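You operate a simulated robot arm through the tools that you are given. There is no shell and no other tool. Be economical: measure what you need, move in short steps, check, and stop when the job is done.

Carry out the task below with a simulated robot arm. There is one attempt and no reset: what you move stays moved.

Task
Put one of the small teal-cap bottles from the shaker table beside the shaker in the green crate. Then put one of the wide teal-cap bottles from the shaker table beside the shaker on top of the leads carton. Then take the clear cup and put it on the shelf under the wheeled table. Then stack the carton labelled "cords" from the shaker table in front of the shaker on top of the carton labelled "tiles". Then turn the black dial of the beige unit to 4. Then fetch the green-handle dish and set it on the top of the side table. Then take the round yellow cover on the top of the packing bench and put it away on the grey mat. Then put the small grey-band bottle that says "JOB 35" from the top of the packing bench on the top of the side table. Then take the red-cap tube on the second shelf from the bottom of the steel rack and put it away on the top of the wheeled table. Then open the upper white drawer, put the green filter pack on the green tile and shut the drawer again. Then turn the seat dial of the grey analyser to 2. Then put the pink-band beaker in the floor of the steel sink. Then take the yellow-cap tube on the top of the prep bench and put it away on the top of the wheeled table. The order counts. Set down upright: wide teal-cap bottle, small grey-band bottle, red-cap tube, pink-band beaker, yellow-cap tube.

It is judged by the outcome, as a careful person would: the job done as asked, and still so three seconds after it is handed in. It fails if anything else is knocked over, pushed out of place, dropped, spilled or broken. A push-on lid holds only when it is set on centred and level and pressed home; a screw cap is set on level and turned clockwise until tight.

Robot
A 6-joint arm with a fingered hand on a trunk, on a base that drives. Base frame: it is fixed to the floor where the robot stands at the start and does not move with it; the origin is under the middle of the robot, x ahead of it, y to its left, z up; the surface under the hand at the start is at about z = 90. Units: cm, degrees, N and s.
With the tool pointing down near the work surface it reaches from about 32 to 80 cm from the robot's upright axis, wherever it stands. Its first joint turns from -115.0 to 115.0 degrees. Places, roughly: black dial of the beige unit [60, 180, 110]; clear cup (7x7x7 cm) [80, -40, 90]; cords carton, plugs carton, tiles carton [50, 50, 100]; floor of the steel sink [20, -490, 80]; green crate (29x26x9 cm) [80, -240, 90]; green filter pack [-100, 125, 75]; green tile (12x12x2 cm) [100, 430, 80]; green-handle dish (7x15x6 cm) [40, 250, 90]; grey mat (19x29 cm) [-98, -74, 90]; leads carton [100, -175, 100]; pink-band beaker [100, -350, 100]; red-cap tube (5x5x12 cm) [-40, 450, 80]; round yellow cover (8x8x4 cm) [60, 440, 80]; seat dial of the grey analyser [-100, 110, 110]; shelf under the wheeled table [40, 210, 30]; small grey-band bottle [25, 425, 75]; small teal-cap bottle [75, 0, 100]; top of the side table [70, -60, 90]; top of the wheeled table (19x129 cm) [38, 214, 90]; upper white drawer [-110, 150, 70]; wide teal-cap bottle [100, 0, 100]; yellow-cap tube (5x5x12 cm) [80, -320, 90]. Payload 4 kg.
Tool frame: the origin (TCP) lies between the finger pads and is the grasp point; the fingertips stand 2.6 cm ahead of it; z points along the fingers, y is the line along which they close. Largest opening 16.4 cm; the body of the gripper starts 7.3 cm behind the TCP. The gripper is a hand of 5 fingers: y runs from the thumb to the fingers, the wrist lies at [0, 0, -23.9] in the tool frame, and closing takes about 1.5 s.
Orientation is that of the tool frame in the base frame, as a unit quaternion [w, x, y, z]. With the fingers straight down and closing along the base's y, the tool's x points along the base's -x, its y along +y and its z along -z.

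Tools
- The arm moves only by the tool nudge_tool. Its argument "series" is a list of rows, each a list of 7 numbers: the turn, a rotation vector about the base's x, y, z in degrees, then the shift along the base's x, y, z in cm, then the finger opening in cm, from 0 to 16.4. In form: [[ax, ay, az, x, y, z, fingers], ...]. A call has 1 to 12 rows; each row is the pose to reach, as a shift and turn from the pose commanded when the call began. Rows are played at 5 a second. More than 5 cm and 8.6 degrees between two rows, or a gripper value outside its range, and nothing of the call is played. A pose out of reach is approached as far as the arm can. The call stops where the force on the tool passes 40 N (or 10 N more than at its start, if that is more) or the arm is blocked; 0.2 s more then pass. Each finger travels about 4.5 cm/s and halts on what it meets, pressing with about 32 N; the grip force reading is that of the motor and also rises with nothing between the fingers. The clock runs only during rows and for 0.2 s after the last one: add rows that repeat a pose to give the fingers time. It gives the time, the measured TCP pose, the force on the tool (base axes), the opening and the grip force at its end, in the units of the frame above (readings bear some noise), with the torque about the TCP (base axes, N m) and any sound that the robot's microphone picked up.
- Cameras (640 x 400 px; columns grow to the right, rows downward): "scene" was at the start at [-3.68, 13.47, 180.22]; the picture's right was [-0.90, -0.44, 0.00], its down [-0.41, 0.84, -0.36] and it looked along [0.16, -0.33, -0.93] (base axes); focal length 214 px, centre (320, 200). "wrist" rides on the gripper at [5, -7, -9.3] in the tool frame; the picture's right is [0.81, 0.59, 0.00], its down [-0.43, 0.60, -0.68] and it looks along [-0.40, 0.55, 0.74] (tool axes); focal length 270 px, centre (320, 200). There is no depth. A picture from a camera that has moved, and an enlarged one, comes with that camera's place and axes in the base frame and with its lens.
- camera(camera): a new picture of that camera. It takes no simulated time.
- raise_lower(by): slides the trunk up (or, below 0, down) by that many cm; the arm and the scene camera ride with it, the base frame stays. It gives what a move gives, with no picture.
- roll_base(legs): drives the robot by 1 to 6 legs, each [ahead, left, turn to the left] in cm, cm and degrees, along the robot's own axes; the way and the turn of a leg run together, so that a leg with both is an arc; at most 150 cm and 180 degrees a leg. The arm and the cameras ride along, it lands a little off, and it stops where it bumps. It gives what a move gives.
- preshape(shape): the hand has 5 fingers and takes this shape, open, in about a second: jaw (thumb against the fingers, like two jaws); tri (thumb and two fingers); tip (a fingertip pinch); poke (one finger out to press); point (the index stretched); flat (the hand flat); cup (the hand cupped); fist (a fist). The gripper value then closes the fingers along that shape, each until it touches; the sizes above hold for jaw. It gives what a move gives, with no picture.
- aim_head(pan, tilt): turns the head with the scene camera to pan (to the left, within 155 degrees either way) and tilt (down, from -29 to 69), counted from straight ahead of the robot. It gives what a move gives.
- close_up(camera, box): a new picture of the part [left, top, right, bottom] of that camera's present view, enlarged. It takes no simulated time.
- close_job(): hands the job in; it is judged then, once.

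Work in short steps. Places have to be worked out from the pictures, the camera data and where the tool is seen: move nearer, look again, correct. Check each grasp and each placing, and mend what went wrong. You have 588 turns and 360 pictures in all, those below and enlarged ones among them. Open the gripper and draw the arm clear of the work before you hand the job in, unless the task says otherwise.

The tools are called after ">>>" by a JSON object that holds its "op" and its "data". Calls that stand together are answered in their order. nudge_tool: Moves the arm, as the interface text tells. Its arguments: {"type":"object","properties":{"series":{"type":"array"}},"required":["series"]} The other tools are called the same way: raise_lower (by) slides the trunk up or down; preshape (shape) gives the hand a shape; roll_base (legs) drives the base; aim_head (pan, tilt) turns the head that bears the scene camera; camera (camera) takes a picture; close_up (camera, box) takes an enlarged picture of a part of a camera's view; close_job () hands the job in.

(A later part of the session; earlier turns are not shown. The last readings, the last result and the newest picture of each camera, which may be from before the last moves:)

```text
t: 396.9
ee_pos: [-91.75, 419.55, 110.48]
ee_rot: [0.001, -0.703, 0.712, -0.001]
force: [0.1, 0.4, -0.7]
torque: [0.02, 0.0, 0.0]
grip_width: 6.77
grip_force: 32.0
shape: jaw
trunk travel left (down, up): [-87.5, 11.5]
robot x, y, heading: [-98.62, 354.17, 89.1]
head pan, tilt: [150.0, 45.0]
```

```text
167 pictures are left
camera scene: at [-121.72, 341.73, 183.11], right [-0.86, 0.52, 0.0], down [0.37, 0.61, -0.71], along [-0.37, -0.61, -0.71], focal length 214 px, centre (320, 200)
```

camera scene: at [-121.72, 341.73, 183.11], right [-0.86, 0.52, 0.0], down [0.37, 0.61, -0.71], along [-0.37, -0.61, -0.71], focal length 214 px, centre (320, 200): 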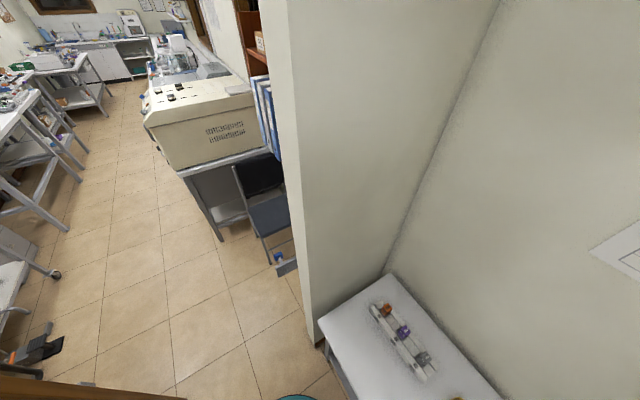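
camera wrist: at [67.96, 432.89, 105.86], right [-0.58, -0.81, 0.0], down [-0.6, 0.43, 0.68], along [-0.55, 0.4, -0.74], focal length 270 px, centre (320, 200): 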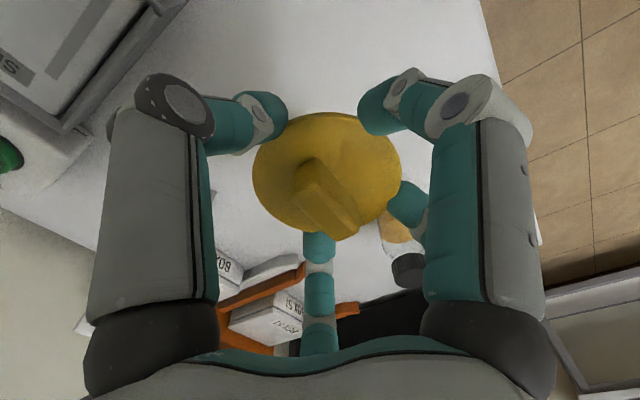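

The retract was refused (row slightly too long) but the drive went clear. I retract now with shorter rows, then drive back through the opening.

>>> {"op": "nudge_tool", "data": {"series": [[0, 0, 0, -1, -3, 3, 6], [0, 0, 0, -2, -6, 6, 6], [0, 0, 0, -3, -9, 9, 6], [0, 0, 0, -4, -12.5, 12, 6], [0, 0, 0, -5, -16, 15, 6], [0, 0, 0, -6, -19, 18, 6]]}}

```text
t: 398.3
ee_pos: [-97.92, 400.11, 128.45]
ee_rot: [0.001, -0.703, 0.711, -0.001]
force: [-0.8, 0.8, -0.5]
torque: [0.01, 0.0, -0.01]
grip_width: 6.74
grip_force: 32.0
shape: jaw
trunk travel left (down, up): [-87.5, 11.5]
robot x, y, heading: [-99.02, 353.97, 89.2]
head pan, tilt: [150.0, 45.0]
```

>>> {"op": "roll_base", "data": {"legs": [[0, -2, 0.8], [-60, 0, 0], [-57, 0, 0]]}}

```text
t: 405.0
ee_pos: [-97.62, 283.37, 128.33]
ee_rot: [0.001, -0.702, 0.712, -0.001]
force: [0.6, 0.6, -0.9]
torque: [0.03, -0.03, -0.02]
grip_width: 6.78
grip_force: 32.1
shape: jaw
trunk travel left (down, up): [-87.5, 11.5]
robot x, y, heading: [-98.32, 237.45, 88.8]
head pan, tilt: [150.0, 45.0]
```

>>> {"op": "roll_base", "data": {"legs": [[0, -70, 0], [0, 0, 91], [0, 100, 0], [0, 100, 0], [0, 100, 0]]}}

>>> {"op": "aim_head", "data": {"pan": 0, "tilt": 50}}

>>> {"op": "camera", "data": {"camera": "scene"}}

```text
t: 427.1
ee_pos: [-71.24, -63.21, 128.43]
ee_rot: [-0.002, 1.0, -0.005, 0.0]
force: [-0.5, 0.0, -0.6]
torque: [0.04, -0.02, 0.0]
grip_width: 6.7
grip_force: 32.2
shape: jaw
trunk travel left (down, up): [-87.5, 11.5]
robot x, y, heading: [-25.09, -63.92, 179.2]
head pan, tilt: [150.0, 45.0]
```

```text
t: 429.4
ee_pos: [-71.21, -63.15, 128.24]
ee_rot: [-0.002, 1.0, -0.005, 0.0]
force: [-1.0, 0.3, -0.2]
torque: [-0.01, 0.01, 0.01]
grip_width: 6.75
grip_force: 31.8
shape: jaw
trunk travel left (down, up): [-87.5, 11.5]
robot x, y, heading: [-25.44, -64.15, 179.0]
head pan, tilt: [0.0, 50.0]
```

```text
166 pictures are left
camera scene: at [-27.41, -82.48, 182.42], right [0.02, 1.0, 0.0], down [0.77, -0.01, -0.64], along [-0.64, 0.01, -0.77], focal length 214 px, centre (320, 200)
```

scene: 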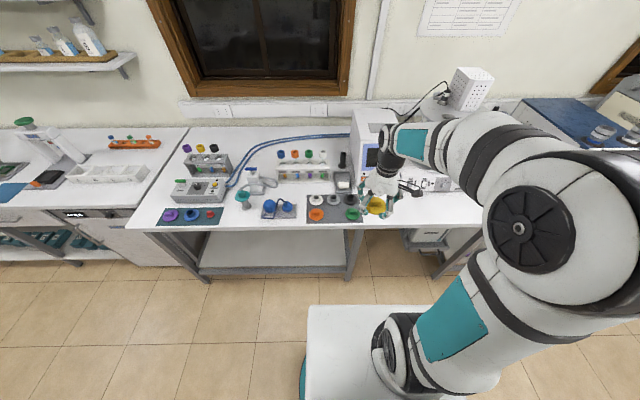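

>>> {"op": "close_up", "data": {"camera": "scene", "box": [220, 140, 460, 260]}}

```text
2.67 times, centred on (340, 200) of scene
camera zoom: at [-27.41, -82.48, 182.42], right [0.02, 1.0, 0.0], down [0.77, -0.01, -0.64], along [-0.64, 0.01, -0.77], focal length 572 px, centre (267, 200)
```

zoom: 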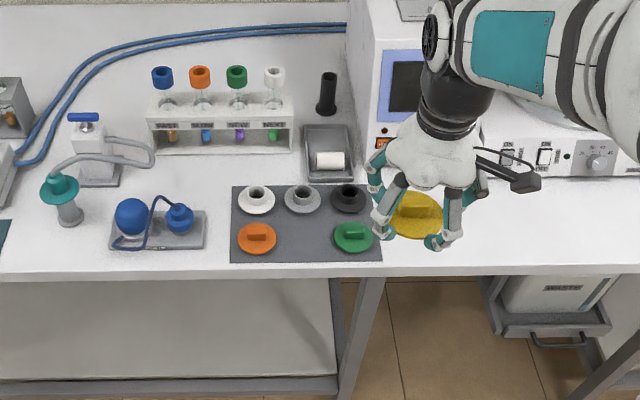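

The mat has a free slot between the orange and green covers, at ≈(-93.5,-74). I yaw the hand +18° so fingers fit between neighbours and move above it.

>>> {"op": "nudge_tool", "data": {"series": [[0, 0, 5, -3.5, -1.7, -1, 6], [0, 0, 10, -7, -3.4, -2, 6], [0, 0, 14, -10.5, -5.1, -4, 6], [0, 0, 18, -14, -6.8, -6, 6], [0, 0, 18, -17.5, -8.5, -8, 6], [0, 0, 18, -20, -9.7, -10.5, 6], [0, 0, 18, -22.2, -10.8, -14, 6]]}}

>>> {"op": "camera", "data": {"camera": "wrist"}}

>>> {"op": "close_up", "data": {"camera": "scene", "box": [260, 120, 420, 250]}}

```text
t: 431.0
ee_pos: [-93.61, -74.06, 114.14]
ee_rot: [-0.003, 0.988, 0.153, 0.001]
force: [-0.3, -0.6, -0.6]
torque: [-0.01, -0.01, 0.01]
grip_width: 6.76
grip_force: 31.9
shape: jaw
trunk travel left (down, up): [-87.5, 11.5]
robot x, y, heading: [-25.1, -63.83, 178.8]
head pan, tilt: [0.0, 50.0]
```

```text
164 pictures are left
camera wrist: at [-90.84, -65.92, 123.6], right [0.95, -0.32, 0.0], down [-0.23, -0.7, 0.67], along [-0.21, -0.64, -0.74], focal length 270 px, centre (320, 200)
```

wrist: 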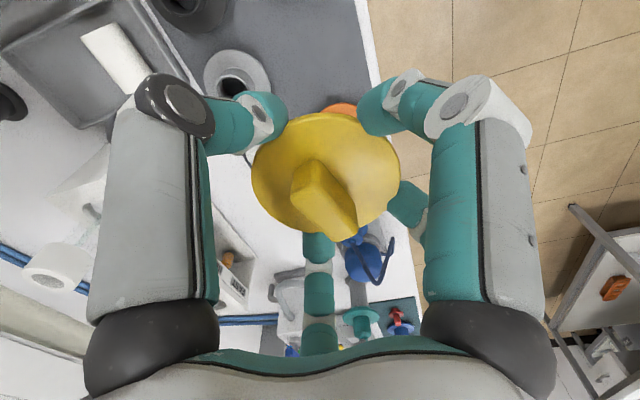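

```text
3.08 times, centred on (340, 185) of scene
camera zoom: at [-27.68, -82.54, 182.41], right [0.02, 1.0, 0.0], down [0.77, -0.01, -0.64], along [-0.64, 0.01, -0.77], focal length 660 px, centre (258, 246)
```

zoom: 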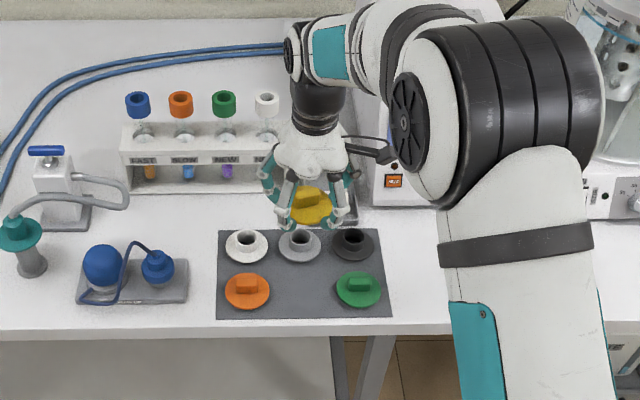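

Slot centre is (-93.8,-73.9); I aim slightly toward the front (x -93.2). Lower to just above.

>>> {"op": "nudge_tool", "data": {"series": [[0, 0, 0, 0.3, 0.2, -4, 6], [0, 0, 0, 0.3, 0.2, -8, 6], [0, 0, 0, 0.3, 0.2, -12, 6], [0, 0, 0, 0.3, 0.2, -15, 6]]}}

>>> {"op": "camera", "data": {"camera": "wrist"}}

>>> {"op": "close_up", "data": {"camera": "scene", "box": [290, 170, 390, 240]}}

```text
t: 432.0
ee_pos: [-93.35, -73.67, 99.37]
ee_rot: [-0.002, 0.988, 0.152, -0.001]
force: [0.3, 0.2, -1.0]
torque: [0.01, -0.02, -0.04]
grip_width: 6.76
grip_force: 31.8
shape: jaw
trunk travel left (down, up): [-87.5, 11.5]
robot x, y, heading: [-25.39, -63.75, 178.8]
head pan, tilt: [0.0, 50.0]
```

```text
162 pictures are left
camera wrist: at [-90.55, -65.49, 108.74], right [0.95, -0.32, 0.0], down [-0.23, -0.7, 0.68], along [-0.22, -0.64, -0.74], focal length 270 px, centre (320, 200)
```

wrist: 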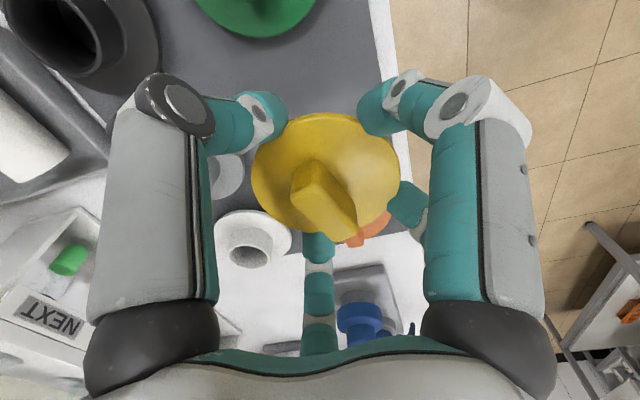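

```text
5.71 times, centred on (340, 205) of scene
camera zoom: at [-27.45, -82.48, 182.42], right [0.02, 1.0, 0.0], down [0.77, -0.01, -0.64], along [-0.64, 0.01, -0.77], focal length 1226 px, centre (206, 171)
```

zoom: 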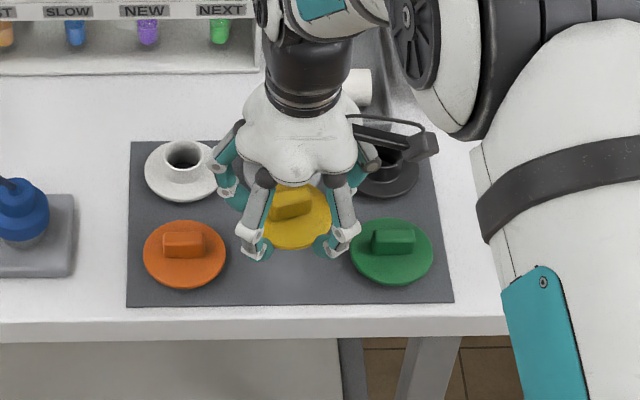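

Slot alignment looks right. Lower to contact in small steps.

>>> {"op": "nudge_tool", "data": {"series": [[0, 0, 0, 0.1, 0, -2, 6], [0, 0, 0, 0.1, 0, -4, 6], [0, 0, 0, 0.1, 0, -5, 6], [0, 0, 0, 0.1, 0, -5.5, 6], [0, 0, 0, 0.1, 0, -6, 6], [0, 0, 0, 0.1, 0, -6.4, 6], [0, 0, 0, 0.1, 0, -6.8, 6]]}}

>>> {"op": "camera", "data": {"camera": "wrist"}}

>>> {"op": "close_up", "data": {"camera": "scene", "box": [290, 170, 390, 240]}}

```text
t: 433.6
ee_pos: [-93.02, -73.8, 92.88]
ee_rot: [-0.001, 0.988, 0.152, -0.002]
force: [4.3, -1.6, 19.9]
torque: [-0.12, -0.54, -0.04]
grip_width: 6.76
grip_force: 32.2
shape: jaw
trunk travel left (down, up): [-87.5, 11.5]
robot x, y, heading: [-25.22, -63.84, 179.1]
head pan, tilt: [0.0, 50.0]
```

```text
160 pictures are left
camera wrist: at [-90.24, -65.59, 102.27], right [0.95, -0.32, 0.0], down [-0.23, -0.7, 0.68], along [-0.22, -0.64, -0.74], focal length 270 px, centre (320, 200)
```

wrist: 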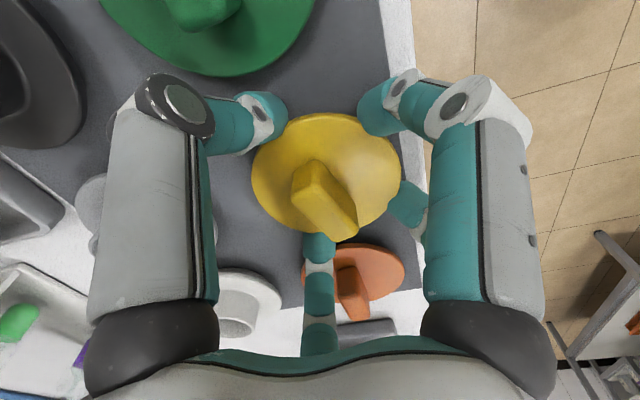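

```text
5.71 times, centred on (340, 205) of scene
camera zoom: at [-27.13, -82.46, 182.47], right [0.02, 1.0, 0.0], down [0.77, -0.01, -0.64], along [-0.64, 0.01, -0.77], focal length 1226 px, centre (206, 171)
```

zoom: 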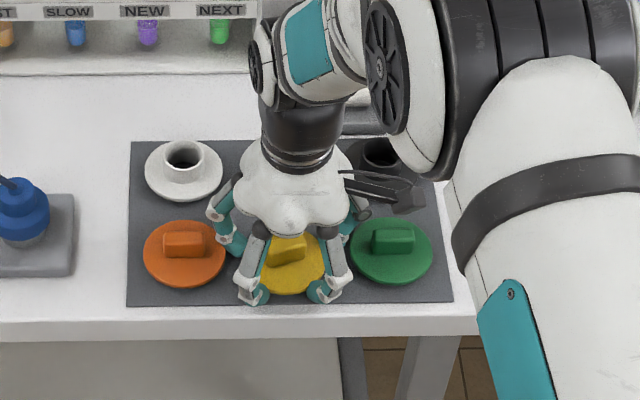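

On the mat. I open just a little and lift straight up.

>>> {"op": "nudge_tool", "data": {"series": [[0, 0, 0, 0, 0, 0.3, 6.8], [0, 0, 0, 0, 0, 0.4, 7.4], [0, 0, 0, 0, 0, 0.5, 8], [0, 0, 0, 0, 0, 0.8, 8.4], [0, 0, 0, 0, 0, 1.6, 8.4], [0, 0, 0, 0, 0, 4, 8.4], [0, 0, 0, 0, 0, 8, 8.4], [0, 0, 0, 0, 0, 12, 8.4]]}}

>>> {"op": "camera", "data": {"camera": "wrist"}}

>>> {"op": "close_up", "data": {"camera": "scene", "box": [290, 170, 390, 240]}}

```text
t: 435.4
ee_pos: [-92.81, -73.85, 104.59]
ee_rot: [-0.001, 0.988, 0.152, 0.001]
force: [0.8, -0.9, -0.7]
torque: [-0.01, 0.02, -0.01]
grip_width: 8.37
grip_force: 0.0
shape: jaw
trunk travel left (down, up): [-87.5, 11.5]
robot x, y, heading: [-25.35, -63.62, 179.1]
head pan, tilt: [0.0, 50.0]
```

```text
158 pictures are left
camera wrist: at [-90.14, -65.69, 113.94], right [0.95, -0.32, 0.0], down [-0.23, -0.7, 0.67], along [-0.21, -0.64, -0.74], focal length 270 px, centre (320, 200)
```

wrist: 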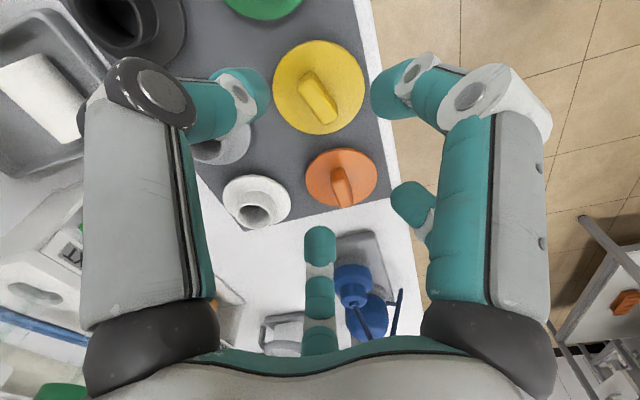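

```text
5.71 times, centred on (340, 205) of scene
camera zoom: at [-27.31, -82.44, 182.41], right [0.02, 1.0, 0.0], down [0.77, -0.01, -0.64], along [-0.64, 0.01, -0.77], focal length 1226 px, centre (206, 171)
```

zoom: 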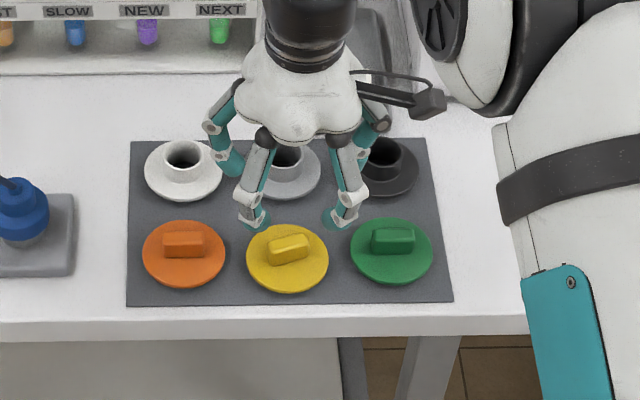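

The cover is neatly in its slot. Now back for the JOB 35 bottle: retract and drive to the rear room.

>>> {"op": "nudge_tool", "data": {"series": [[0, 0, -6, 3, 1.5, 3, 10], [0, 0, -12, 6, 3, 6, 11], [0, 0, -18, 9.5, 4.5, 9, 12], [0, 0, -18, 13, 6, 12, 12], [0, 0, -18, 16.5, 7.5, 15, 12], [0, 0, -18, 20, 9, 18, 12], [0, 0, -18, 22, 10, 22, 12]]}}

>>> {"op": "roll_base", "data": {"legs": [[0, -100, 0.9], [0, -100, 0], [0, -102, 0]]}}

```text
t: 437.0
ee_pos: [-70.96, -63.66, 127.01]
ee_rot: [-0.001, 1.0, -0.005, 0.001]
force: [0.1, -0.2, 0.1]
torque: [-0.03, 0.04, -0.01]
grip_width: 11.97
grip_force: 0.0
shape: jaw
trunk travel left (down, up): [-87.5, 11.5]
robot x, y, heading: [-25.22, -64.04, 178.9]
head pan, tilt: [0.0, 50.0]
```

```text
t: 451.7
ee_pos: [-77.78, 231.3, 126.97]
ee_rot: [-0.002, 1.0, 0.022, -0.001]
force: [0.0, -1.0, -0.2]
torque: [0.0, 0.0, -0.02]
grip_width: 11.96
grip_force: 0.1
shape: jaw
trunk travel left (down, up): [-87.5, 11.5]
robot x, y, heading: [-32.09, 233.26, -177.8]
head pan, tilt: [0.0, 50.0]
```

>>> {"op": "roll_base", "data": {"legs": [[0, 0, -92.2], [0, 65, 0]]}}

```text
t: 459.1
ee_pos: [-97.03, 278.95, 126.83]
ee_rot: [-0.001, 0.712, -0.702, 0.003]
force: [0.4, -0.3, 0.4]
torque: [0.01, 0.0, -0.02]
grip_width: 11.96
grip_force: 0.1
shape: jaw
trunk travel left (down, up): [-87.5, 11.5]
robot x, y, heading: [-96.17, 232.95, 90.6]
head pan, tilt: [0.0, 50.0]
```

>>> {"op": "roll_base", "data": {"legs": [[0, 0, -0.6], [60, 0, 0], [60, 0, 0], [0, -62, 0], [0, -62, 0]]}}

>>> {"op": "aim_head", "data": {"pan": 0, "tilt": 50}}

>>> {"op": "camera", "data": {"camera": "scene"}}

```text
t: 472.1
ee_pos: [29.51, 397.62, 126.97]
ee_rot: [0.001, -0.704, 0.71, -0.002]
force: [0.6, 0.6, -0.4]
torque: [0.0, 0.02, 0.03]
grip_width: 11.99
grip_force: 0.0
shape: jaw
trunk travel left (down, up): [-87.5, 11.5]
robot x, y, heading: [29.7, 351.65, 89.1]
head pan, tilt: [0.0, 50.0]
```

```text
t: 472.7
ee_pos: [29.43, 397.67, 126.99]
ee_rot: [0.001, -0.704, 0.71, -0.001]
force: [0.4, 0.5, 0.1]
torque: [0.0, 0.01, 0.0]
grip_width: 11.97
grip_force: 0.1
shape: jaw
trunk travel left (down, up): [-87.5, 11.5]
robot x, y, heading: [29.19, 351.71, 88.9]
head pan, tilt: [0.0, 50.0]
```

```text
156 pictures are left
camera scene: at [10.64, 353.63, 182.42], right [1.0, -0.02, 0.0], down [-0.01, -0.77, -0.64], along [0.01, 0.64, -0.77], focal length 214 px, centre (320, 200)
```

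scene: 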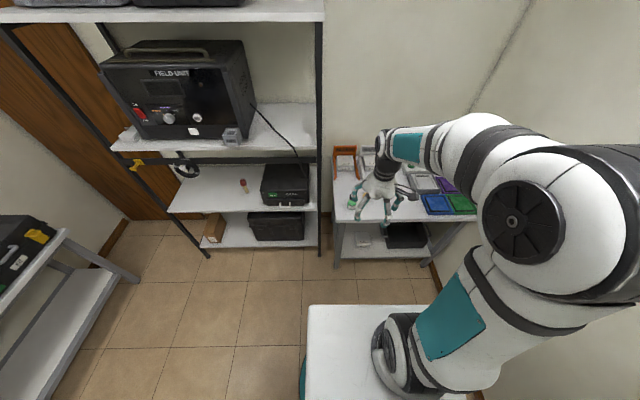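

>>> {"op": "roll_base", "data": {"legs": [[20, -3, 1]]}}

>>> {"op": "raise_lower", "data": {"by": -12}}

>>> {"op": "nudge_tool", "data": {"series": [[0, 0, 0, -0.5, 3.5, -1, 12], [0, 0, 0, -1, 7, -2, 12], [0, 0, 0, -1.5, 10.5, -3, 12]]}}

>>> {"op": "camera", "data": {"camera": "wrist"}}

>>> {"op": "aim_head", "data": {"pan": 0, "tilt": 55}}

>>> {"op": "close_up", "data": {"camera": "scene", "box": [290, 120, 430, 240]}}

```text
t: 474.3
ee_pos: [31.61, 417.48, 126.99]
ee_rot: [0.0, 0.712, -0.702, 0.001]
force: [-0.6, 0.3, 0.1]
torque: [-0.05, 0.0, 0.0]
grip_width: 12.0
grip_force: 0.0
shape: jaw
trunk travel left (down, up): [-87.5, 11.5]
robot x, y, heading: [32.52, 371.71, 90.4]
head pan, tilt: [0.0, 50.0]
```

```text
t: 475.8
ee_pos: [31.56, 417.57, 114.82]
ee_rot: [-0.001, 0.711, -0.703, 0.002]
force: [0.7, 0.1, -0.5]
torque: [0.0, -0.04, 0.01]
grip_width: 11.98
grip_force: 0.1
shape: jaw
trunk travel left (down, up): [-75.5, 23.5]
robot x, y, heading: [32.29, 371.71, 90.4]
head pan, tilt: [0.0, 50.0]
```

```text
t: 476.6
ee_pos: [30.14, 428.19, 111.93]
ee_rot: [-0.001, 0.711, -0.703, 0.002]
force: [0.6, -0.2, -0.6]
torque: [-0.01, -0.01, -0.01]
grip_width: 11.97
grip_force: 0.0
shape: jaw
trunk travel left (down, up): [-75.5, 23.5]
robot x, y, heading: [32.68, 371.72, 90.3]
head pan, tilt: [0.0, 50.0]
```

```text
155 pictures are left
camera wrist: at [37.19, 423.23, 121.34], right [-0.58, -0.82, 0.0], down [-0.6, 0.43, 0.67], along [-0.55, 0.39, -0.74], focal length 270 px, centre (320, 200)
```

wrist: 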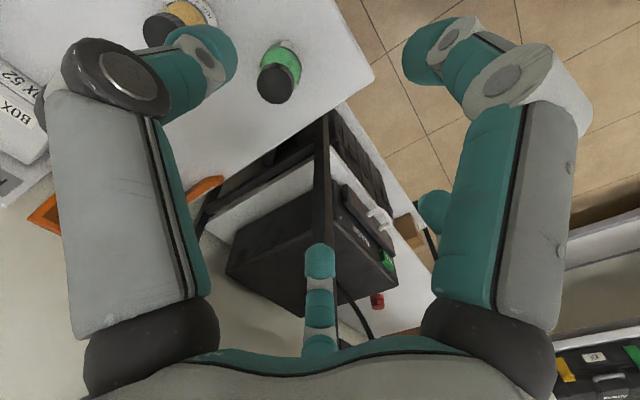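

```text
t: 477.2
ee_pos: [30.29, 427.96, 112.04]
ee_rot: [-0.001, 0.711, -0.703, 0.002]
force: [-0.2, 0.0, 0.4]
torque: [-0.01, 0.02, -0.05]
grip_width: 11.96
grip_force: 0.0
shape: jaw
trunk travel left (down, up): [-75.5, 23.5]
robot x, y, heading: [32.44, 371.4, 90.1]
head pan, tilt: [0.0, 55.0]
```

```text
3.33 times, centred on (360, 180) of scene
camera zoom: at [13.72, 372.66, 169.77], right [1.0, 0.01, 0.0], down [0.0, -0.82, -0.57], along [0.0, 0.57, -0.82], focal length 715 px, centre (187, 267)
```

zoom: 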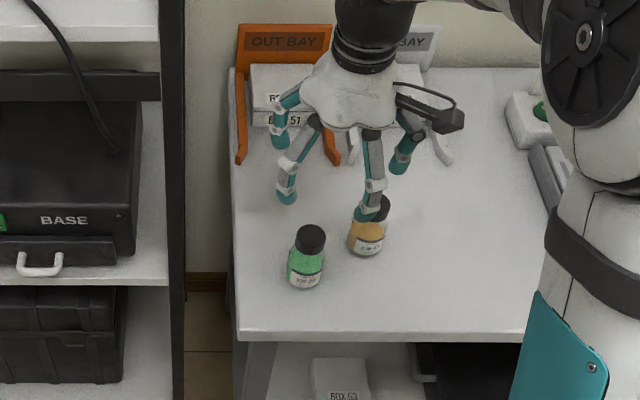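

JOB 35 triangulates to (31.1,433.6), cap top z≈90. I go over it and descend halfway to check.

>>> {"op": "nudge_tool", "data": {"series": [[0, 0, 0, 0.4, 2.8, -2, 10], [0, 0, 0, 0.9, 5.6, -4, 10], [0, 0, 0, 0.9, 5.6, -8.5, 10], [0, 0, 0, 0.9, 5.6, -12, 10]]}}

>>> {"op": "camera", "data": {"camera": "wrist"}}

```text
t: 478.2
ee_pos: [31.16, 433.73, 100.22]
ee_rot: [0.0, 0.711, -0.703, 0.001]
force: [-0.5, 1.0, -0.3]
torque: [-0.04, 0.01, 0.0]
grip_width: 10.07
grip_force: 0.0
shape: jaw
trunk travel left (down, up): [-75.5, 23.5]
robot x, y, heading: [32.44, 371.62, 90.6]
head pan, tilt: [0.0, 55.0]
```

```text
153 pictures are left
camera wrist: at [38.1, 428.82, 109.64], right [-0.58, -0.82, 0.0], down [-0.6, 0.43, 0.67], along [-0.55, 0.39, -0.74], focal length 270 px, centre (320, 200)
```

wrist: 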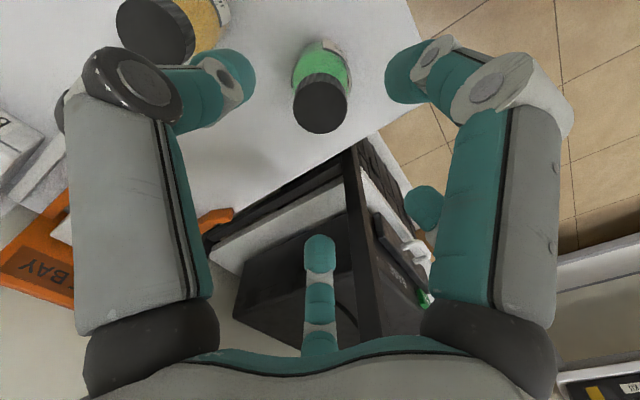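

Aligned. Descend to z≈87 and close.

>>> {"op": "nudge_tool", "data": {"series": [[0, 0, 0, 0, -0.1, -4.5, 10], [0, 0, 0, 0, -0.1, -9, 10], [0, 0, 0, 0, -0.1, -13, 10], [0, 0, 0, 0, -0.1, -13, 8.5], [0, 0, 0, 0, -0.1, -13, 7], [0, 0, 0, 0, -0.1, -13, 5.5], [0, 0, 0, 0, -0.1, -13, 4.5], [0, 0, 0, 0, -0.1, -13, 4], [0, 0, 0, 0, -0.1, -13, 4], [0, 0, 0, 0, -0.1, -13, 4]]}}

>>> {"op": "camera", "data": {"camera": "wrist"}}

```text
t: 480.4
ee_pos: [31.04, 433.9, 87.37]
ee_rot: [-0.001, 0.712, -0.703, 0.001]
force: [0.1, 0.4, 8.1]
torque: [-0.06, -0.01, 0.04]
grip_width: 4.92
grip_force: 31.9
shape: jaw
trunk travel left (down, up): [-75.5, 23.5]
robot x, y, heading: [32.36, 371.53, 90.4]
head pan, tilt: [0.0, 55.0]
```

```text
152 pictures are left
camera wrist: at [38.01, 428.95, 96.74], right [-0.58, -0.82, 0.0], down [-0.6, 0.42, 0.68], along [-0.55, 0.39, -0.74], focal length 270 px, centre (320, 200)
```

wrist: 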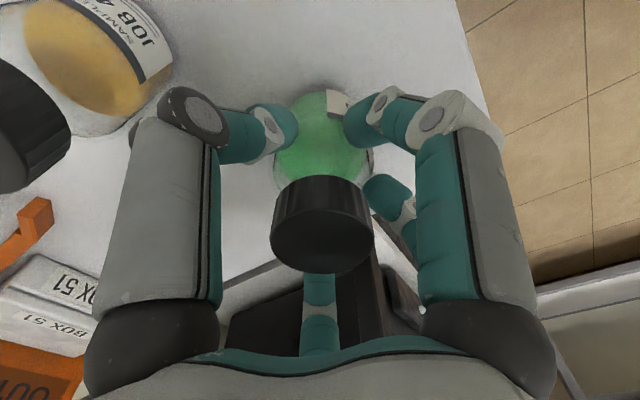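

Gripped at 4.9 cm. Lift and retract.

>>> {"op": "nudge_tool", "data": {"series": [[0, 0, 0, 0, 0, 2, 4], [0, 0, 0, 0, 0, 5, 4], [0, 0, 0, 0, 0, 9, 4], [0, 0, 0, 0, 0, 13, 4], [0, 0, 0, 0, 0, 17, 4], [0, 0, 0, 0.5, -3, 20, 4], [0, 0, 0, 1, -6.5, 22.5, 4], [0, 0, 0, 1.5, -10.5, 24.5, 4], [0, 0, 0, 2, -14.5, 26, 4]]}}

>>> {"op": "raise_lower", "data": {"by": 14}}

>>> {"op": "camera", "data": {"camera": "wrist"}}

```text
t: 482.4
ee_pos: [33.04, 419.19, 113.11]
ee_rot: [-0.002, 0.711, -0.703, 0.001]
force: [-0.5, 0.3, -2.5]
torque: [0.01, -0.01, 0.0]
grip_width: 4.89
grip_force: 32.5
shape: jaw
trunk travel left (down, up): [-75.5, 23.5]
robot x, y, heading: [32.14, 371.6, 90.5]
head pan, tilt: [0.0, 55.0]
```

```text
t: 484.1
ee_pos: [32.96, 419.38, 127.1]
ee_rot: [0.0, 0.712, -0.703, 0.002]
force: [-0.1, -0.9, -1.3]
torque: [-0.01, -0.03, 0.02]
grip_width: 4.86
grip_force: 32.3
shape: jaw
trunk travel left (down, up): [-89.5, 9.5]
robot x, y, heading: [32.54, 371.61, 90.4]
head pan, tilt: [0.0, 55.0]
```

```text
151 pictures are left
camera wrist: at [40.01, 414.48, 136.47], right [-0.58, -0.82, 0.0], down [-0.6, 0.43, 0.67], along [-0.55, 0.39, -0.74], focal length 270 px, centre (320, 200)
```

wrist: 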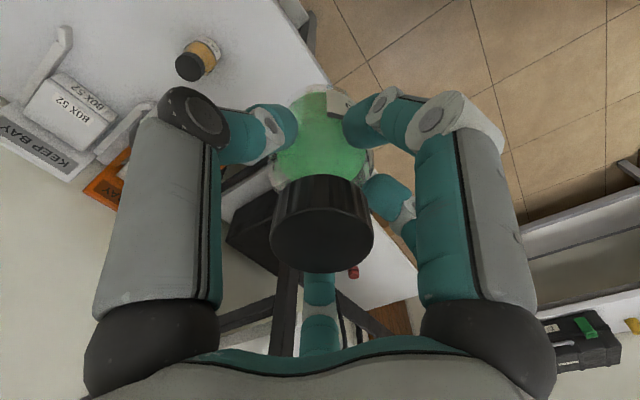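

Held securely. Driving back to the side table.

>>> {"op": "roll_base", "data": {"legs": [[-20, 0, -0.4], [0, 65, 0], [0, 64.5, 0]]}}

```text
t: 492.2
ee_pos: [-98.78, 398.68, 127.04]
ee_rot: [-0.001, 0.715, -0.7, 0.002]
force: [-0.6, 0.5, -1.3]
torque: [-0.01, -0.03, 0.01]
grip_width: 4.85
grip_force: 32.3
shape: jaw
trunk travel left (down, up): [-89.5, 9.5]
robot x, y, heading: [-98.84, 350.88, 91.2]
head pan, tilt: [0.0, 55.0]
```

>>> {"op": "roll_base", "data": {"legs": [[0, -1.5, -1.2], [-57, 0, 0], [-57, 0, 0], [0, -68, 0], [0, 0, -90]]}}

```text
t: 505.9
ee_pos: [17.87, 231.67, 127.17]
ee_rot: [-0.001, 0.008, 1.0, -0.001]
force: [1.2, 0.5, -2.0]
torque: [-0.01, -0.01, 0.03]
grip_width: 4.86
grip_force: 32.5
shape: jaw
trunk travel left (down, up): [-89.5, 9.5]
robot x, y, heading: [-29.63, 233.56, -1.5]
head pan, tilt: [0.0, 55.0]
```

>>> {"op": "roll_base", "data": {"legs": [[0, 0, 1.5], [0, -100, 0], [0, -100, 0], [0, -97, 0]]}}

>>> {"op": "aim_head", "data": {"pan": 0, "tilt": 55}}

>>> {"op": "camera", "data": {"camera": "scene"}}

```text
t: 520.8
ee_pos: [14.91, -62.02, 127.07]
ee_rot: [0.0, 0.0, 1.0, -0.002]
force: [0.3, -0.6, -2.4]
torque: [-0.02, 0.01, -0.01]
grip_width: 4.83
grip_force: 31.6
shape: jaw
trunk travel left (down, up): [-89.5, 9.5]
robot x, y, heading: [-32.58, -60.61, -0.6]
head pan, tilt: [0.0, 55.0]
```

```text
t: 521.4
ee_pos: [14.85, -61.93, 127.01]
ee_rot: [-0.001, 0.001, 1.0, -0.002]
force: [-0.8, -0.1, -2.0]
torque: [0.01, -0.02, -0.01]
grip_width: 4.84
grip_force: 32.0
shape: jaw
trunk travel left (down, up): [-89.5, 9.5]
robot x, y, heading: [-32.83, -60.76, -0.6]
head pan, tilt: [0.0, 55.0]
```

```text
150 pictures are left
camera scene: at [-31.59, -42.09, 183.77], right [-0.01, -1.0, 0.0], down [-0.82, 0.01, -0.57], along [0.57, -0.01, -0.82], focal length 214 px, centre (320, 200)
```

scene: 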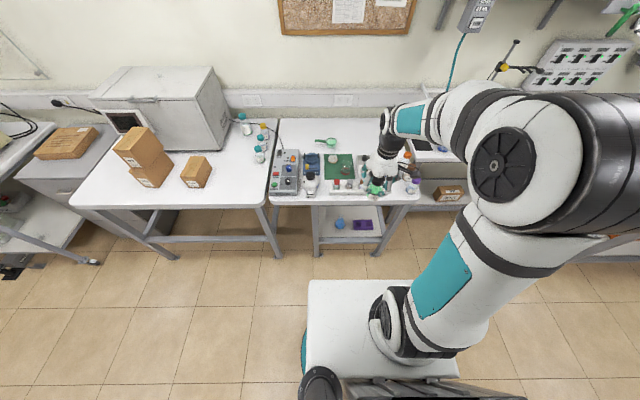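

>>> {"op": "roll_base", "data": {"legs": [[34, 0, 0.6]]}}

>>> {"op": "nudge_tool", "data": {"series": [[0, 0, 0, 4, -0.5, 0, 4], [0, 0, 0, 8, -1, 0, 4], [0, 0, 0, 12, -1.5, -1, 4], [0, 0, 0, 16, -2, -2, 4], [0, 0, 0, 20, -2.5, -4, 4], [0, 0, 0, 24, -3, -6, 4], [0, 0, 0, 27.5, -3.5, -8, 4]]}}

>>> {"op": "close_up", "data": {"camera": "scene", "box": [280, 100, 480, 240]}}

>>> {"op": "camera", "data": {"camera": "wrist"}}

```text
t: 523.6
ee_pos: [48.78, -61.31, 127.02]
ee_rot: [0.0, -0.006, 1.0, -0.002]
force: [0.2, 0.3, -2.2]
torque: [0.02, 0.0, -0.01]
grip_width: 4.8
grip_force: 32.4
shape: jaw
trunk travel left (down, up): [-89.5, 9.5]
robot x, y, heading: [0.93, -60.69, 0.3]
head pan, tilt: [0.0, 55.0]
```

```text
t: 525.2
ee_pos: [76.53, -64.88, 118.98]
ee_rot: [-0.002, -0.005, 1.0, -0.002]
force: [0.1, 0.2, -3.3]
torque: [-0.01, 0.02, -0.03]
grip_width: 4.8
grip_force: 32.0
shape: jaw
trunk travel left (down, up): [-89.5, 9.5]
robot x, y, heading: [0.62, -60.54, 0.2]
head pan, tilt: [0.0, 55.0]
```

```text
2.86 times, centred on (380, 170) of scene
camera zoom: at [2.16, -42.2, 183.77], right [0.0, -1.0, 0.0], down [-0.82, 0.0, -0.57], along [0.57, 0.0, -0.82], focal length 613 px, centre (149, 286)
```

zoom: 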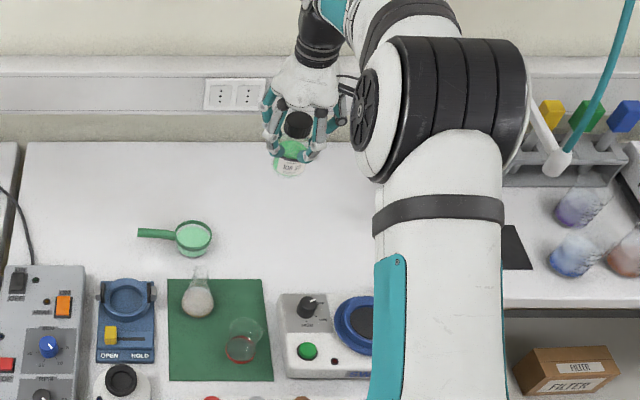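

```text
148 pictures are left
camera wrist: at [71.47, -71.77, 128.32], right [-0.82, 0.58, 0.0], down [0.43, 0.6, 0.67], along [0.39, 0.55, -0.74], focal length 270 px, centre (320, 200)
```

wrist: 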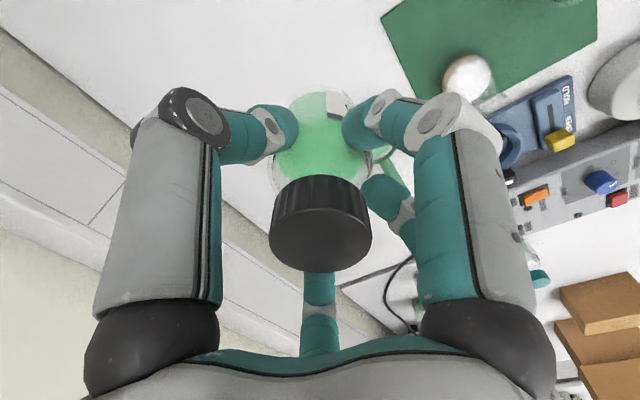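

Free spot between dish and cable. Lower to contact.

>>> {"op": "nudge_tool", "data": {"series": [[0, 0, 0, 0, -0.5, -4.5, 4], [0, 0, 0, 0, -0.5, -9, 4], [0, 0, 0, 0, -0.5, -13.5, 4], [0, 0, 0, 0, -0.5, -18, 4], [0, 0, 0, 0, -0.5, -19.5, 4], [0, 0, 0, 0, -0.5, -20.3, 4], [0, 0, 0, 0, -0.5, -21, 4], [0, 0, 0, 0, -0.5, -21.6, 4], [0, 0, 0, 0, -0.5, -22.2, 4], [0, 0, 0, 0, -0.5, -22.8, 4]]}}

>>> {"op": "camera", "data": {"camera": "wrist"}}

```text
t: 527.4
ee_pos: [76.49, -65.43, 97.37]
ee_rot: [0.006, -0.006, 1.0, -0.003]
force: [-6.0, 0.3, 21.8]
torque: [0.01, 0.5, -0.03]
grip_width: 4.85
grip_force: 31.7
shape: jaw
trunk travel left (down, up): [-89.5, 9.5]
robot x, y, heading: [0.72, -60.56, 0.3]
head pan, tilt: [0.0, 55.0]
stopped in row 10: the force on the tool passed its limit at 45 N (the readings are from after the stop); the commanded pose is now the measured one
```

```text
147 pictures are left
camera wrist: at [71.41, -72.29, 106.74], right [-0.82, 0.58, -0.01], down [0.42, 0.6, 0.68], along [0.4, 0.55, -0.73], focal length 270 px, centre (320, 200)
```

wrist: 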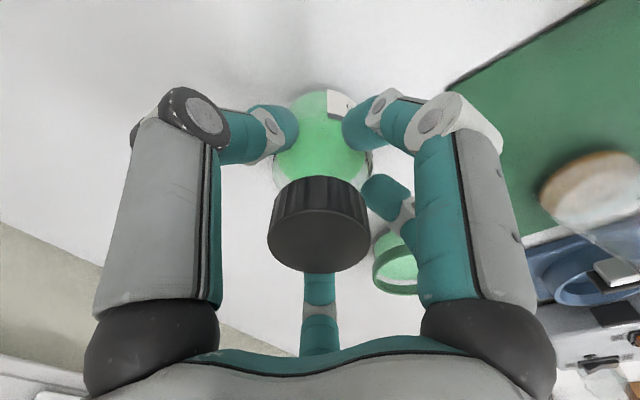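

Contact. I level, relax, open moderately and rise.

>>> {"op": "nudge_tool", "data": {"series": [[0, 0.9, 0, -0.2, 0, 0.3, 5], [0, 0.9, 0, -0.2, 0, 0.2, 6.5], [0, 0.9, 0, -0.2, 0, 0.2, 8], [0, 0.9, 0, -0.2, 0, 0.2, 9], [0, 0.9, 0, -0.2, 0, 0.2, 9], [0, 0.9, 0, -0.2, 0, 3, 9], [0, 0.9, 0, -0.2, 0, 7, 9], [0, 0.9, 0, -0.2, 0, 11, 9], [0, 0.9, 0, -2, 0, 15, 9], [0, 0.9, 0, -5, 0, 18.5, 9], [0, 0.9, 0, -9, 0, 21, 9]]}}

>>> {"op": "close_up", "data": {"camera": "scene", "box": [280, 100, 480, 240]}}

```text
t: 529.8
ee_pos: [67.31, -64.92, 118.43]
ee_rot: [-0.004, -0.006, 1.0, -0.002]
force: [-0.1, -0.7, 0.5]
torque: [-0.01, -0.02, 0.01]
grip_width: 8.95
grip_force: 0.1
shape: jaw
trunk travel left (down, up): [-89.5, 9.5]
robot x, y, heading: [0.77, -60.71, 0.1]
head pan, tilt: [0.0, 55.0]
```

```text
2.86 times, centred on (380, 170) of scene
camera zoom: at [1.59, -42.17, 183.76], right [0.0, -1.0, 0.0], down [-0.82, 0.0, -0.57], along [0.57, 0.0, -0.82], focal length 613 px, centre (149, 286)
```

zoom: 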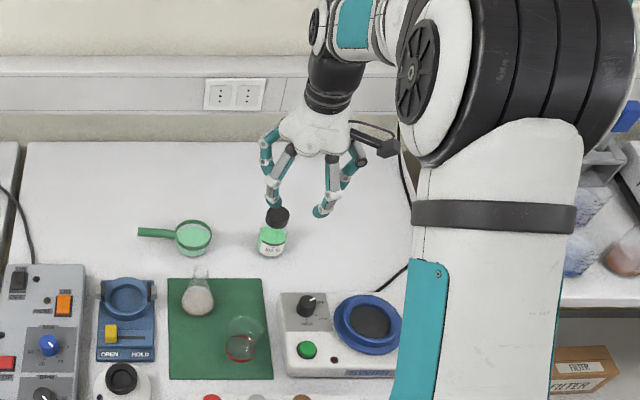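

JOB 35 stands on the side table. Next the red-cap tube on the steel rack. I retract and drive back to the rear room.

>>> {"op": "nudge_tool", "data": {"series": [[0, 0, 0, -4, 1, 2, 10], [0, 0, 0, -8, 1.5, 4, 10], [0, 0, 0, -12, 2, 6, 10], [0, 0, 0, -16, 2.5, 8, 10], [0, 0, 0, -19, 3, 9, 10]]}}

>>> {"op": "roll_base", "data": {"legs": [[-33, 0, 0], [0, 100, 0], [0, 100, 0], [0, 98, 0]]}}

```text
t: 531.0
ee_pos: [48.24, -61.99, 127.27]
ee_rot: [-0.004, -0.006, 1.0, -0.002]
force: [0.3, 0.4, -0.5]
torque: [0.0, -0.03, -0.04]
grip_width: 9.98
grip_force: 0.0
shape: jaw
trunk travel left (down, up): [-89.5, 9.5]
robot x, y, heading: [0.82, -60.86, 0.3]
head pan, tilt: [0.0, 55.0]
```

```text
t: 547.4
ee_pos: [5.79, 235.28, 127.32]
ee_rot: [-0.005, -0.023, 1.0, -0.002]
force: [0.4, -0.1, 0.0]
torque: [0.01, 0.0, -0.04]
grip_width: 9.94
grip_force: 0.1
shape: jaw
trunk travel left (down, up): [-89.5, 9.5]
robot x, y, heading: [-41.85, 234.53, 2.3]
head pan, tilt: [0.0, 55.0]
```

>>> {"op": "roll_base", "data": {"legs": [[0, 0, 87.7], [0, 55, 0]]}}

```text
t: 554.2
ee_pos: [-92.41, 284.13, 127.38]
ee_rot: [-0.002, -0.695, 0.719, -0.005]
force: [-0.2, -0.5, 0.3]
torque: [0.0, 0.0, 0.0]
grip_width: 9.95
grip_force: 0.1
shape: jaw
trunk travel left (down, up): [-89.5, 9.5]
robot x, y, heading: [-95.87, 236.92, 87.4]
head pan, tilt: [0.0, 55.0]
```

>>> {"op": "roll_base", "data": {"legs": [[0, 1, 2.6], [57, 0, 0], [57, 0, 0], [0, -58, 0]]}}

>>> {"op": "aim_head", "data": {"pan": 0, "tilt": 45}}

>>> {"op": "camera", "data": {"camera": "scene"}}

```text
t: 563.6
ee_pos: [-37.32, 398.75, 127.41]
ee_rot: [0.002, 0.708, -0.707, 0.004]
force: [-1.3, -0.6, -0.1]
torque: [0.0, 0.02, -0.01]
grip_width: 9.96
grip_force: 0.0
shape: jaw
trunk travel left (down, up): [-89.5, 9.5]
robot x, y, heading: [-39.01, 351.11, 89.5]
head pan, tilt: [0.0, 55.0]
```

```text
t: 564.3
ee_pos: [-37.29, 398.64, 127.28]
ee_rot: [0.001, 0.708, -0.706, 0.004]
force: [0.7, -0.1, -0.1]
torque: [0.0, 0.0, 0.04]
grip_width: 9.93
grip_force: 0.1
shape: jaw
trunk travel left (down, up): [-89.5, 9.5]
robot x, y, heading: [-39.62, 351.5, 89.6]
head pan, tilt: [0.0, 45.0]
```

```text
145 pictures are left
camera scene: at [-57.92, 353.5, 185.1], right [1.0, -0.01, 0.0], down [0.0, -0.71, -0.71], along [0.0, 0.71, -0.71], focal length 214 px, centre (320, 200)
```

scene: 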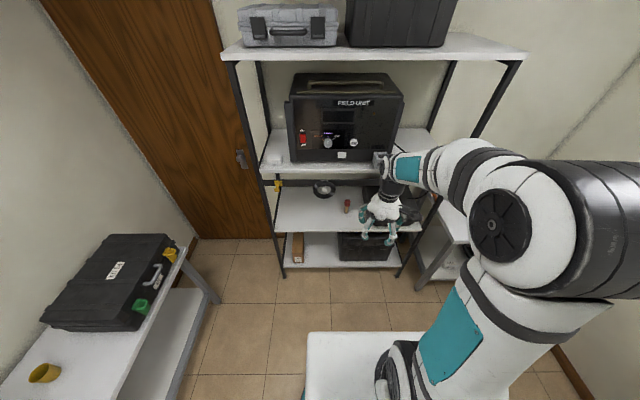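

>>> {"op": "raise_lower", "data": {"by": -40}}

>>> {"op": "camera", "data": {"camera": "scene"}}

>>> {"op": "camera", "data": {"camera": "wrist"}}

```text
t: 568.1
ee_pos: [-37.45, 398.82, 87.27]
ee_rot: [0.002, 0.708, -0.706, 0.004]
force: [0.0, 0.3, -0.2]
torque: [-0.01, -0.03, -0.07]
grip_width: 9.97
grip_force: 0.1
shape: jaw
trunk travel left (down, up): [-49.5, 49.5]
robot x, y, heading: [-39.28, 351.63, 89.8]
head pan, tilt: [0.0, 45.0]
```

```text
144 pictures are left
camera scene: at [-57.89, 353.5, 145.11], right [1.0, -0.01, 0.0], down [0.0, -0.71, -0.71], along [0.0, 0.71, -0.71], focal length 214 px, centre (320, 200)
```

scene: 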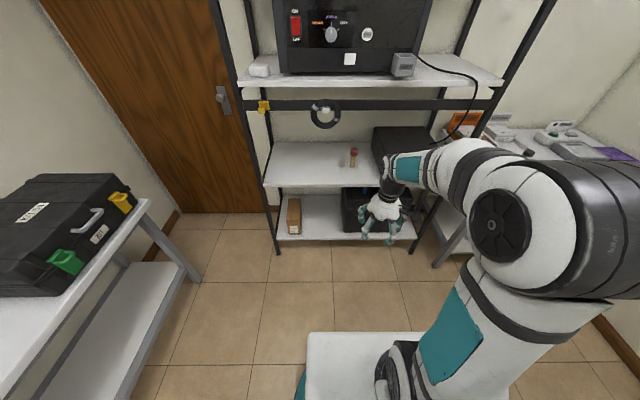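

```text
143 pictures are left
camera wrist: at [-30.45, 393.8, 96.76], right [-0.59, -0.81, 0.0], down [-0.6, 0.44, 0.67], along [-0.55, 0.39, -0.74], focal length 270 px, centre (320, 200)
```

wrist: 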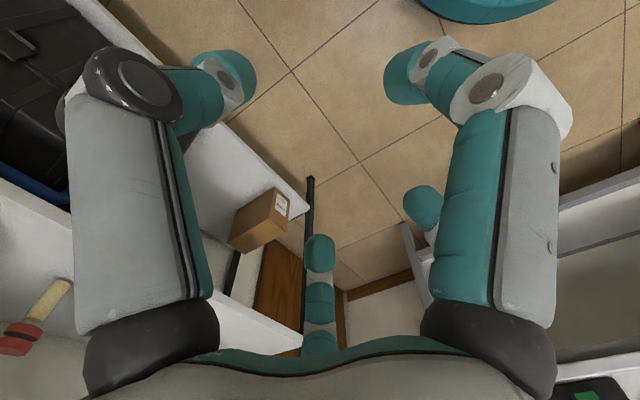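

>>> {"op": "close_up", "data": {"camera": "scene", "box": [260, 90, 440, 210]}}

```text
3.33 times, centred on (350, 150) of scene
camera zoom: at [-57.89, 353.5, 145.11], right [1.0, -0.01, 0.0], down [0.0, -0.71, -0.71], along [0.0, 0.71, -0.71], focal length 715 px, centre (220, 367)
```

zoom: 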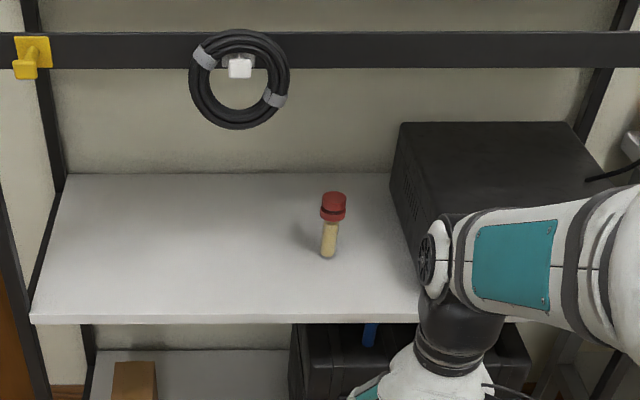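

The tube (≈2.4 cm thick, 12 tall) stands at ≈(-39.5,450), shelf z≈74, 15 cm inside; a bar with a cable coil crosses the front at z≈112. I'll reach in with the hand pitched 45°. First move up closer and tilt.

>>> {"op": "roll_base", "data": {"legs": [[12, 0, 0.4]]}}

>>> {"op": "nudge_tool", "data": {"series": [[6, 0, 0, -0.3, 2.5, 1, 9], [12, 0, 0, -0.6, 5, 2.5, 9], [18, 0, 0, -0.9, 7.5, 4, 9], [24, 0, 0, -1.2, 10, 5.5, 9], [30, 0, 0, -1.5, 12.5, 7, 9], [36, 0, 0, -1.8, 15, 8.5, 9], [41, 0, 0, -2, 17, 10, 9], [45, 0, 0, -2, 19, 11, 9]]}}

>>> {"op": "camera", "data": {"camera": "wrist"}}

>>> {"op": "close_up", "data": {"camera": "scene", "box": [260, 70, 440, 190]}}

```text
t: 569.4
ee_pos: [-37.87, 410.49, 87.25]
ee_rot: [0.001, 0.712, -0.703, 0.005]
force: [-0.2, -0.6, 0.2]
torque: [0.0, 0.01, 0.0]
grip_width: 9.95
grip_force: 0.0
shape: jaw
trunk travel left (down, up): [-49.5, 49.5]
robot x, y, heading: [-39.34, 362.67, 90.2]
head pan, tilt: [0.0, 45.0]
```

```text
t: 571.1
ee_pos: [-39.84, 429.65, 98.42]
ee_rot: [-0.271, 0.658, -0.65, -0.266]
force: [0.5, 0.0, -0.2]
torque: [-0.03, -0.03, -0.02]
grip_width: 9.05
grip_force: 0.0
shape: jaw
trunk travel left (down, up): [-49.5, 49.5]
robot x, y, heading: [-39.25, 363.02, 90.3]
head pan, tilt: [0.0, 45.0]
```

```text
141 pictures are left
camera wrist: at [-32.88, 419.57, 101.65], right [-0.58, -0.58, -0.57], down [-0.6, -0.17, 0.78], along [-0.55, 0.8, -0.25], focal length 270 px, centre (320, 200)
```

wrist: 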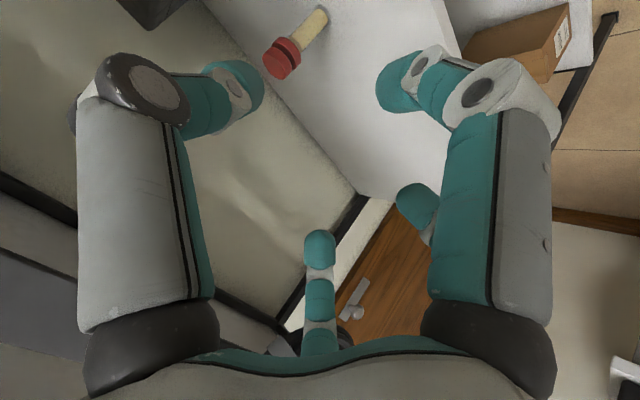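

```text
3.33 times, centred on (350, 130) of scene
camera zoom: at [-57.9, 365.07, 145.11], right [1.0, 0.0, 0.0], down [0.0, -0.71, -0.71], along [0.0, 0.71, -0.71], focal length 715 px, centre (220, 433)
```

zoom: 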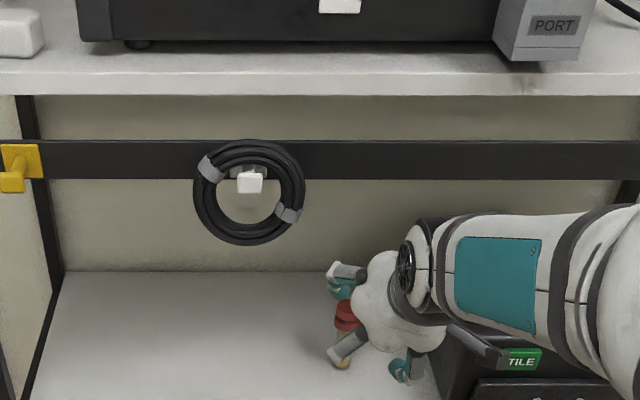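

Tube refined to ≈(-38.5,453), shelf z≈72.3. I move to a pre-grasp point 12 cm back along the hand axis and check.

>>> {"op": "nudge_tool", "data": {"series": [[0, 0, 0, 0.4, 4, -2.3, 9], [0, 0, 0, 0.8, 8, -4.6, 9], [0, 0, 0, 1.2, 12, -7, 9], [0, 0, 0, 1.3, 14.9, -9.1, 8.5]]}}

>>> {"op": "camera", "data": {"camera": "wrist"}}

>>> {"op": "close_up", "data": {"camera": "scene", "box": [280, 70, 440, 190]}}

```text
t: 572.1
ee_pos: [-38.3, 444.47, 89.05]
ee_rot: [-0.27, 0.658, -0.652, -0.265]
force: [0.1, -0.4, 1.0]
torque: [-0.02, 0.0, 0.0]
grip_width: 8.54
grip_force: 0.1
shape: jaw
trunk travel left (down, up): [-49.5, 49.5]
robot x, y, heading: [-39.3, 363.13, 90.4]
head pan, tilt: [0.0, 45.0]
```

```text
139 pictures are left
camera wrist: at [-31.38, 434.4, 92.34], right [-0.58, -0.58, -0.57], down [-0.6, -0.17, 0.78], along [-0.55, 0.8, -0.25], focal length 270 px, centre (320, 200)
```

wrist: 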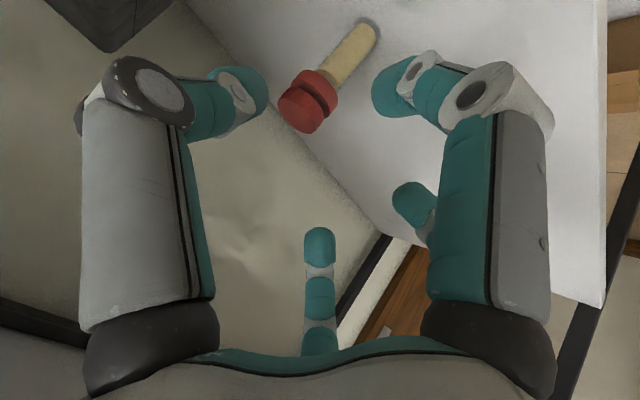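

```text
3.33 times, centred on (360, 130) of scene
camera zoom: at [-57.89, 365.12, 145.11], right [1.0, 0.0, 0.0], down [0.0, -0.71, -0.71], along [0.0, 0.71, -0.71], focal length 715 px, centre (187, 433)
```

zoom: 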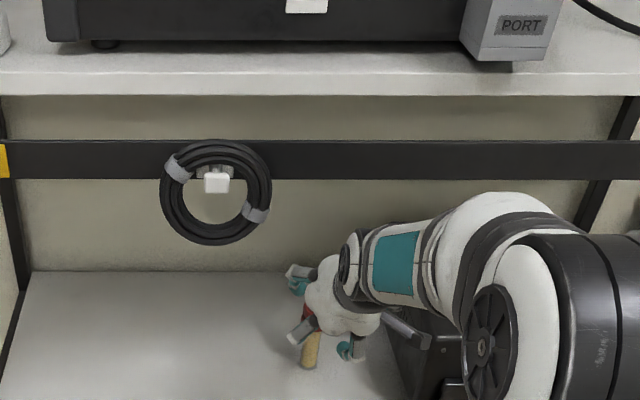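

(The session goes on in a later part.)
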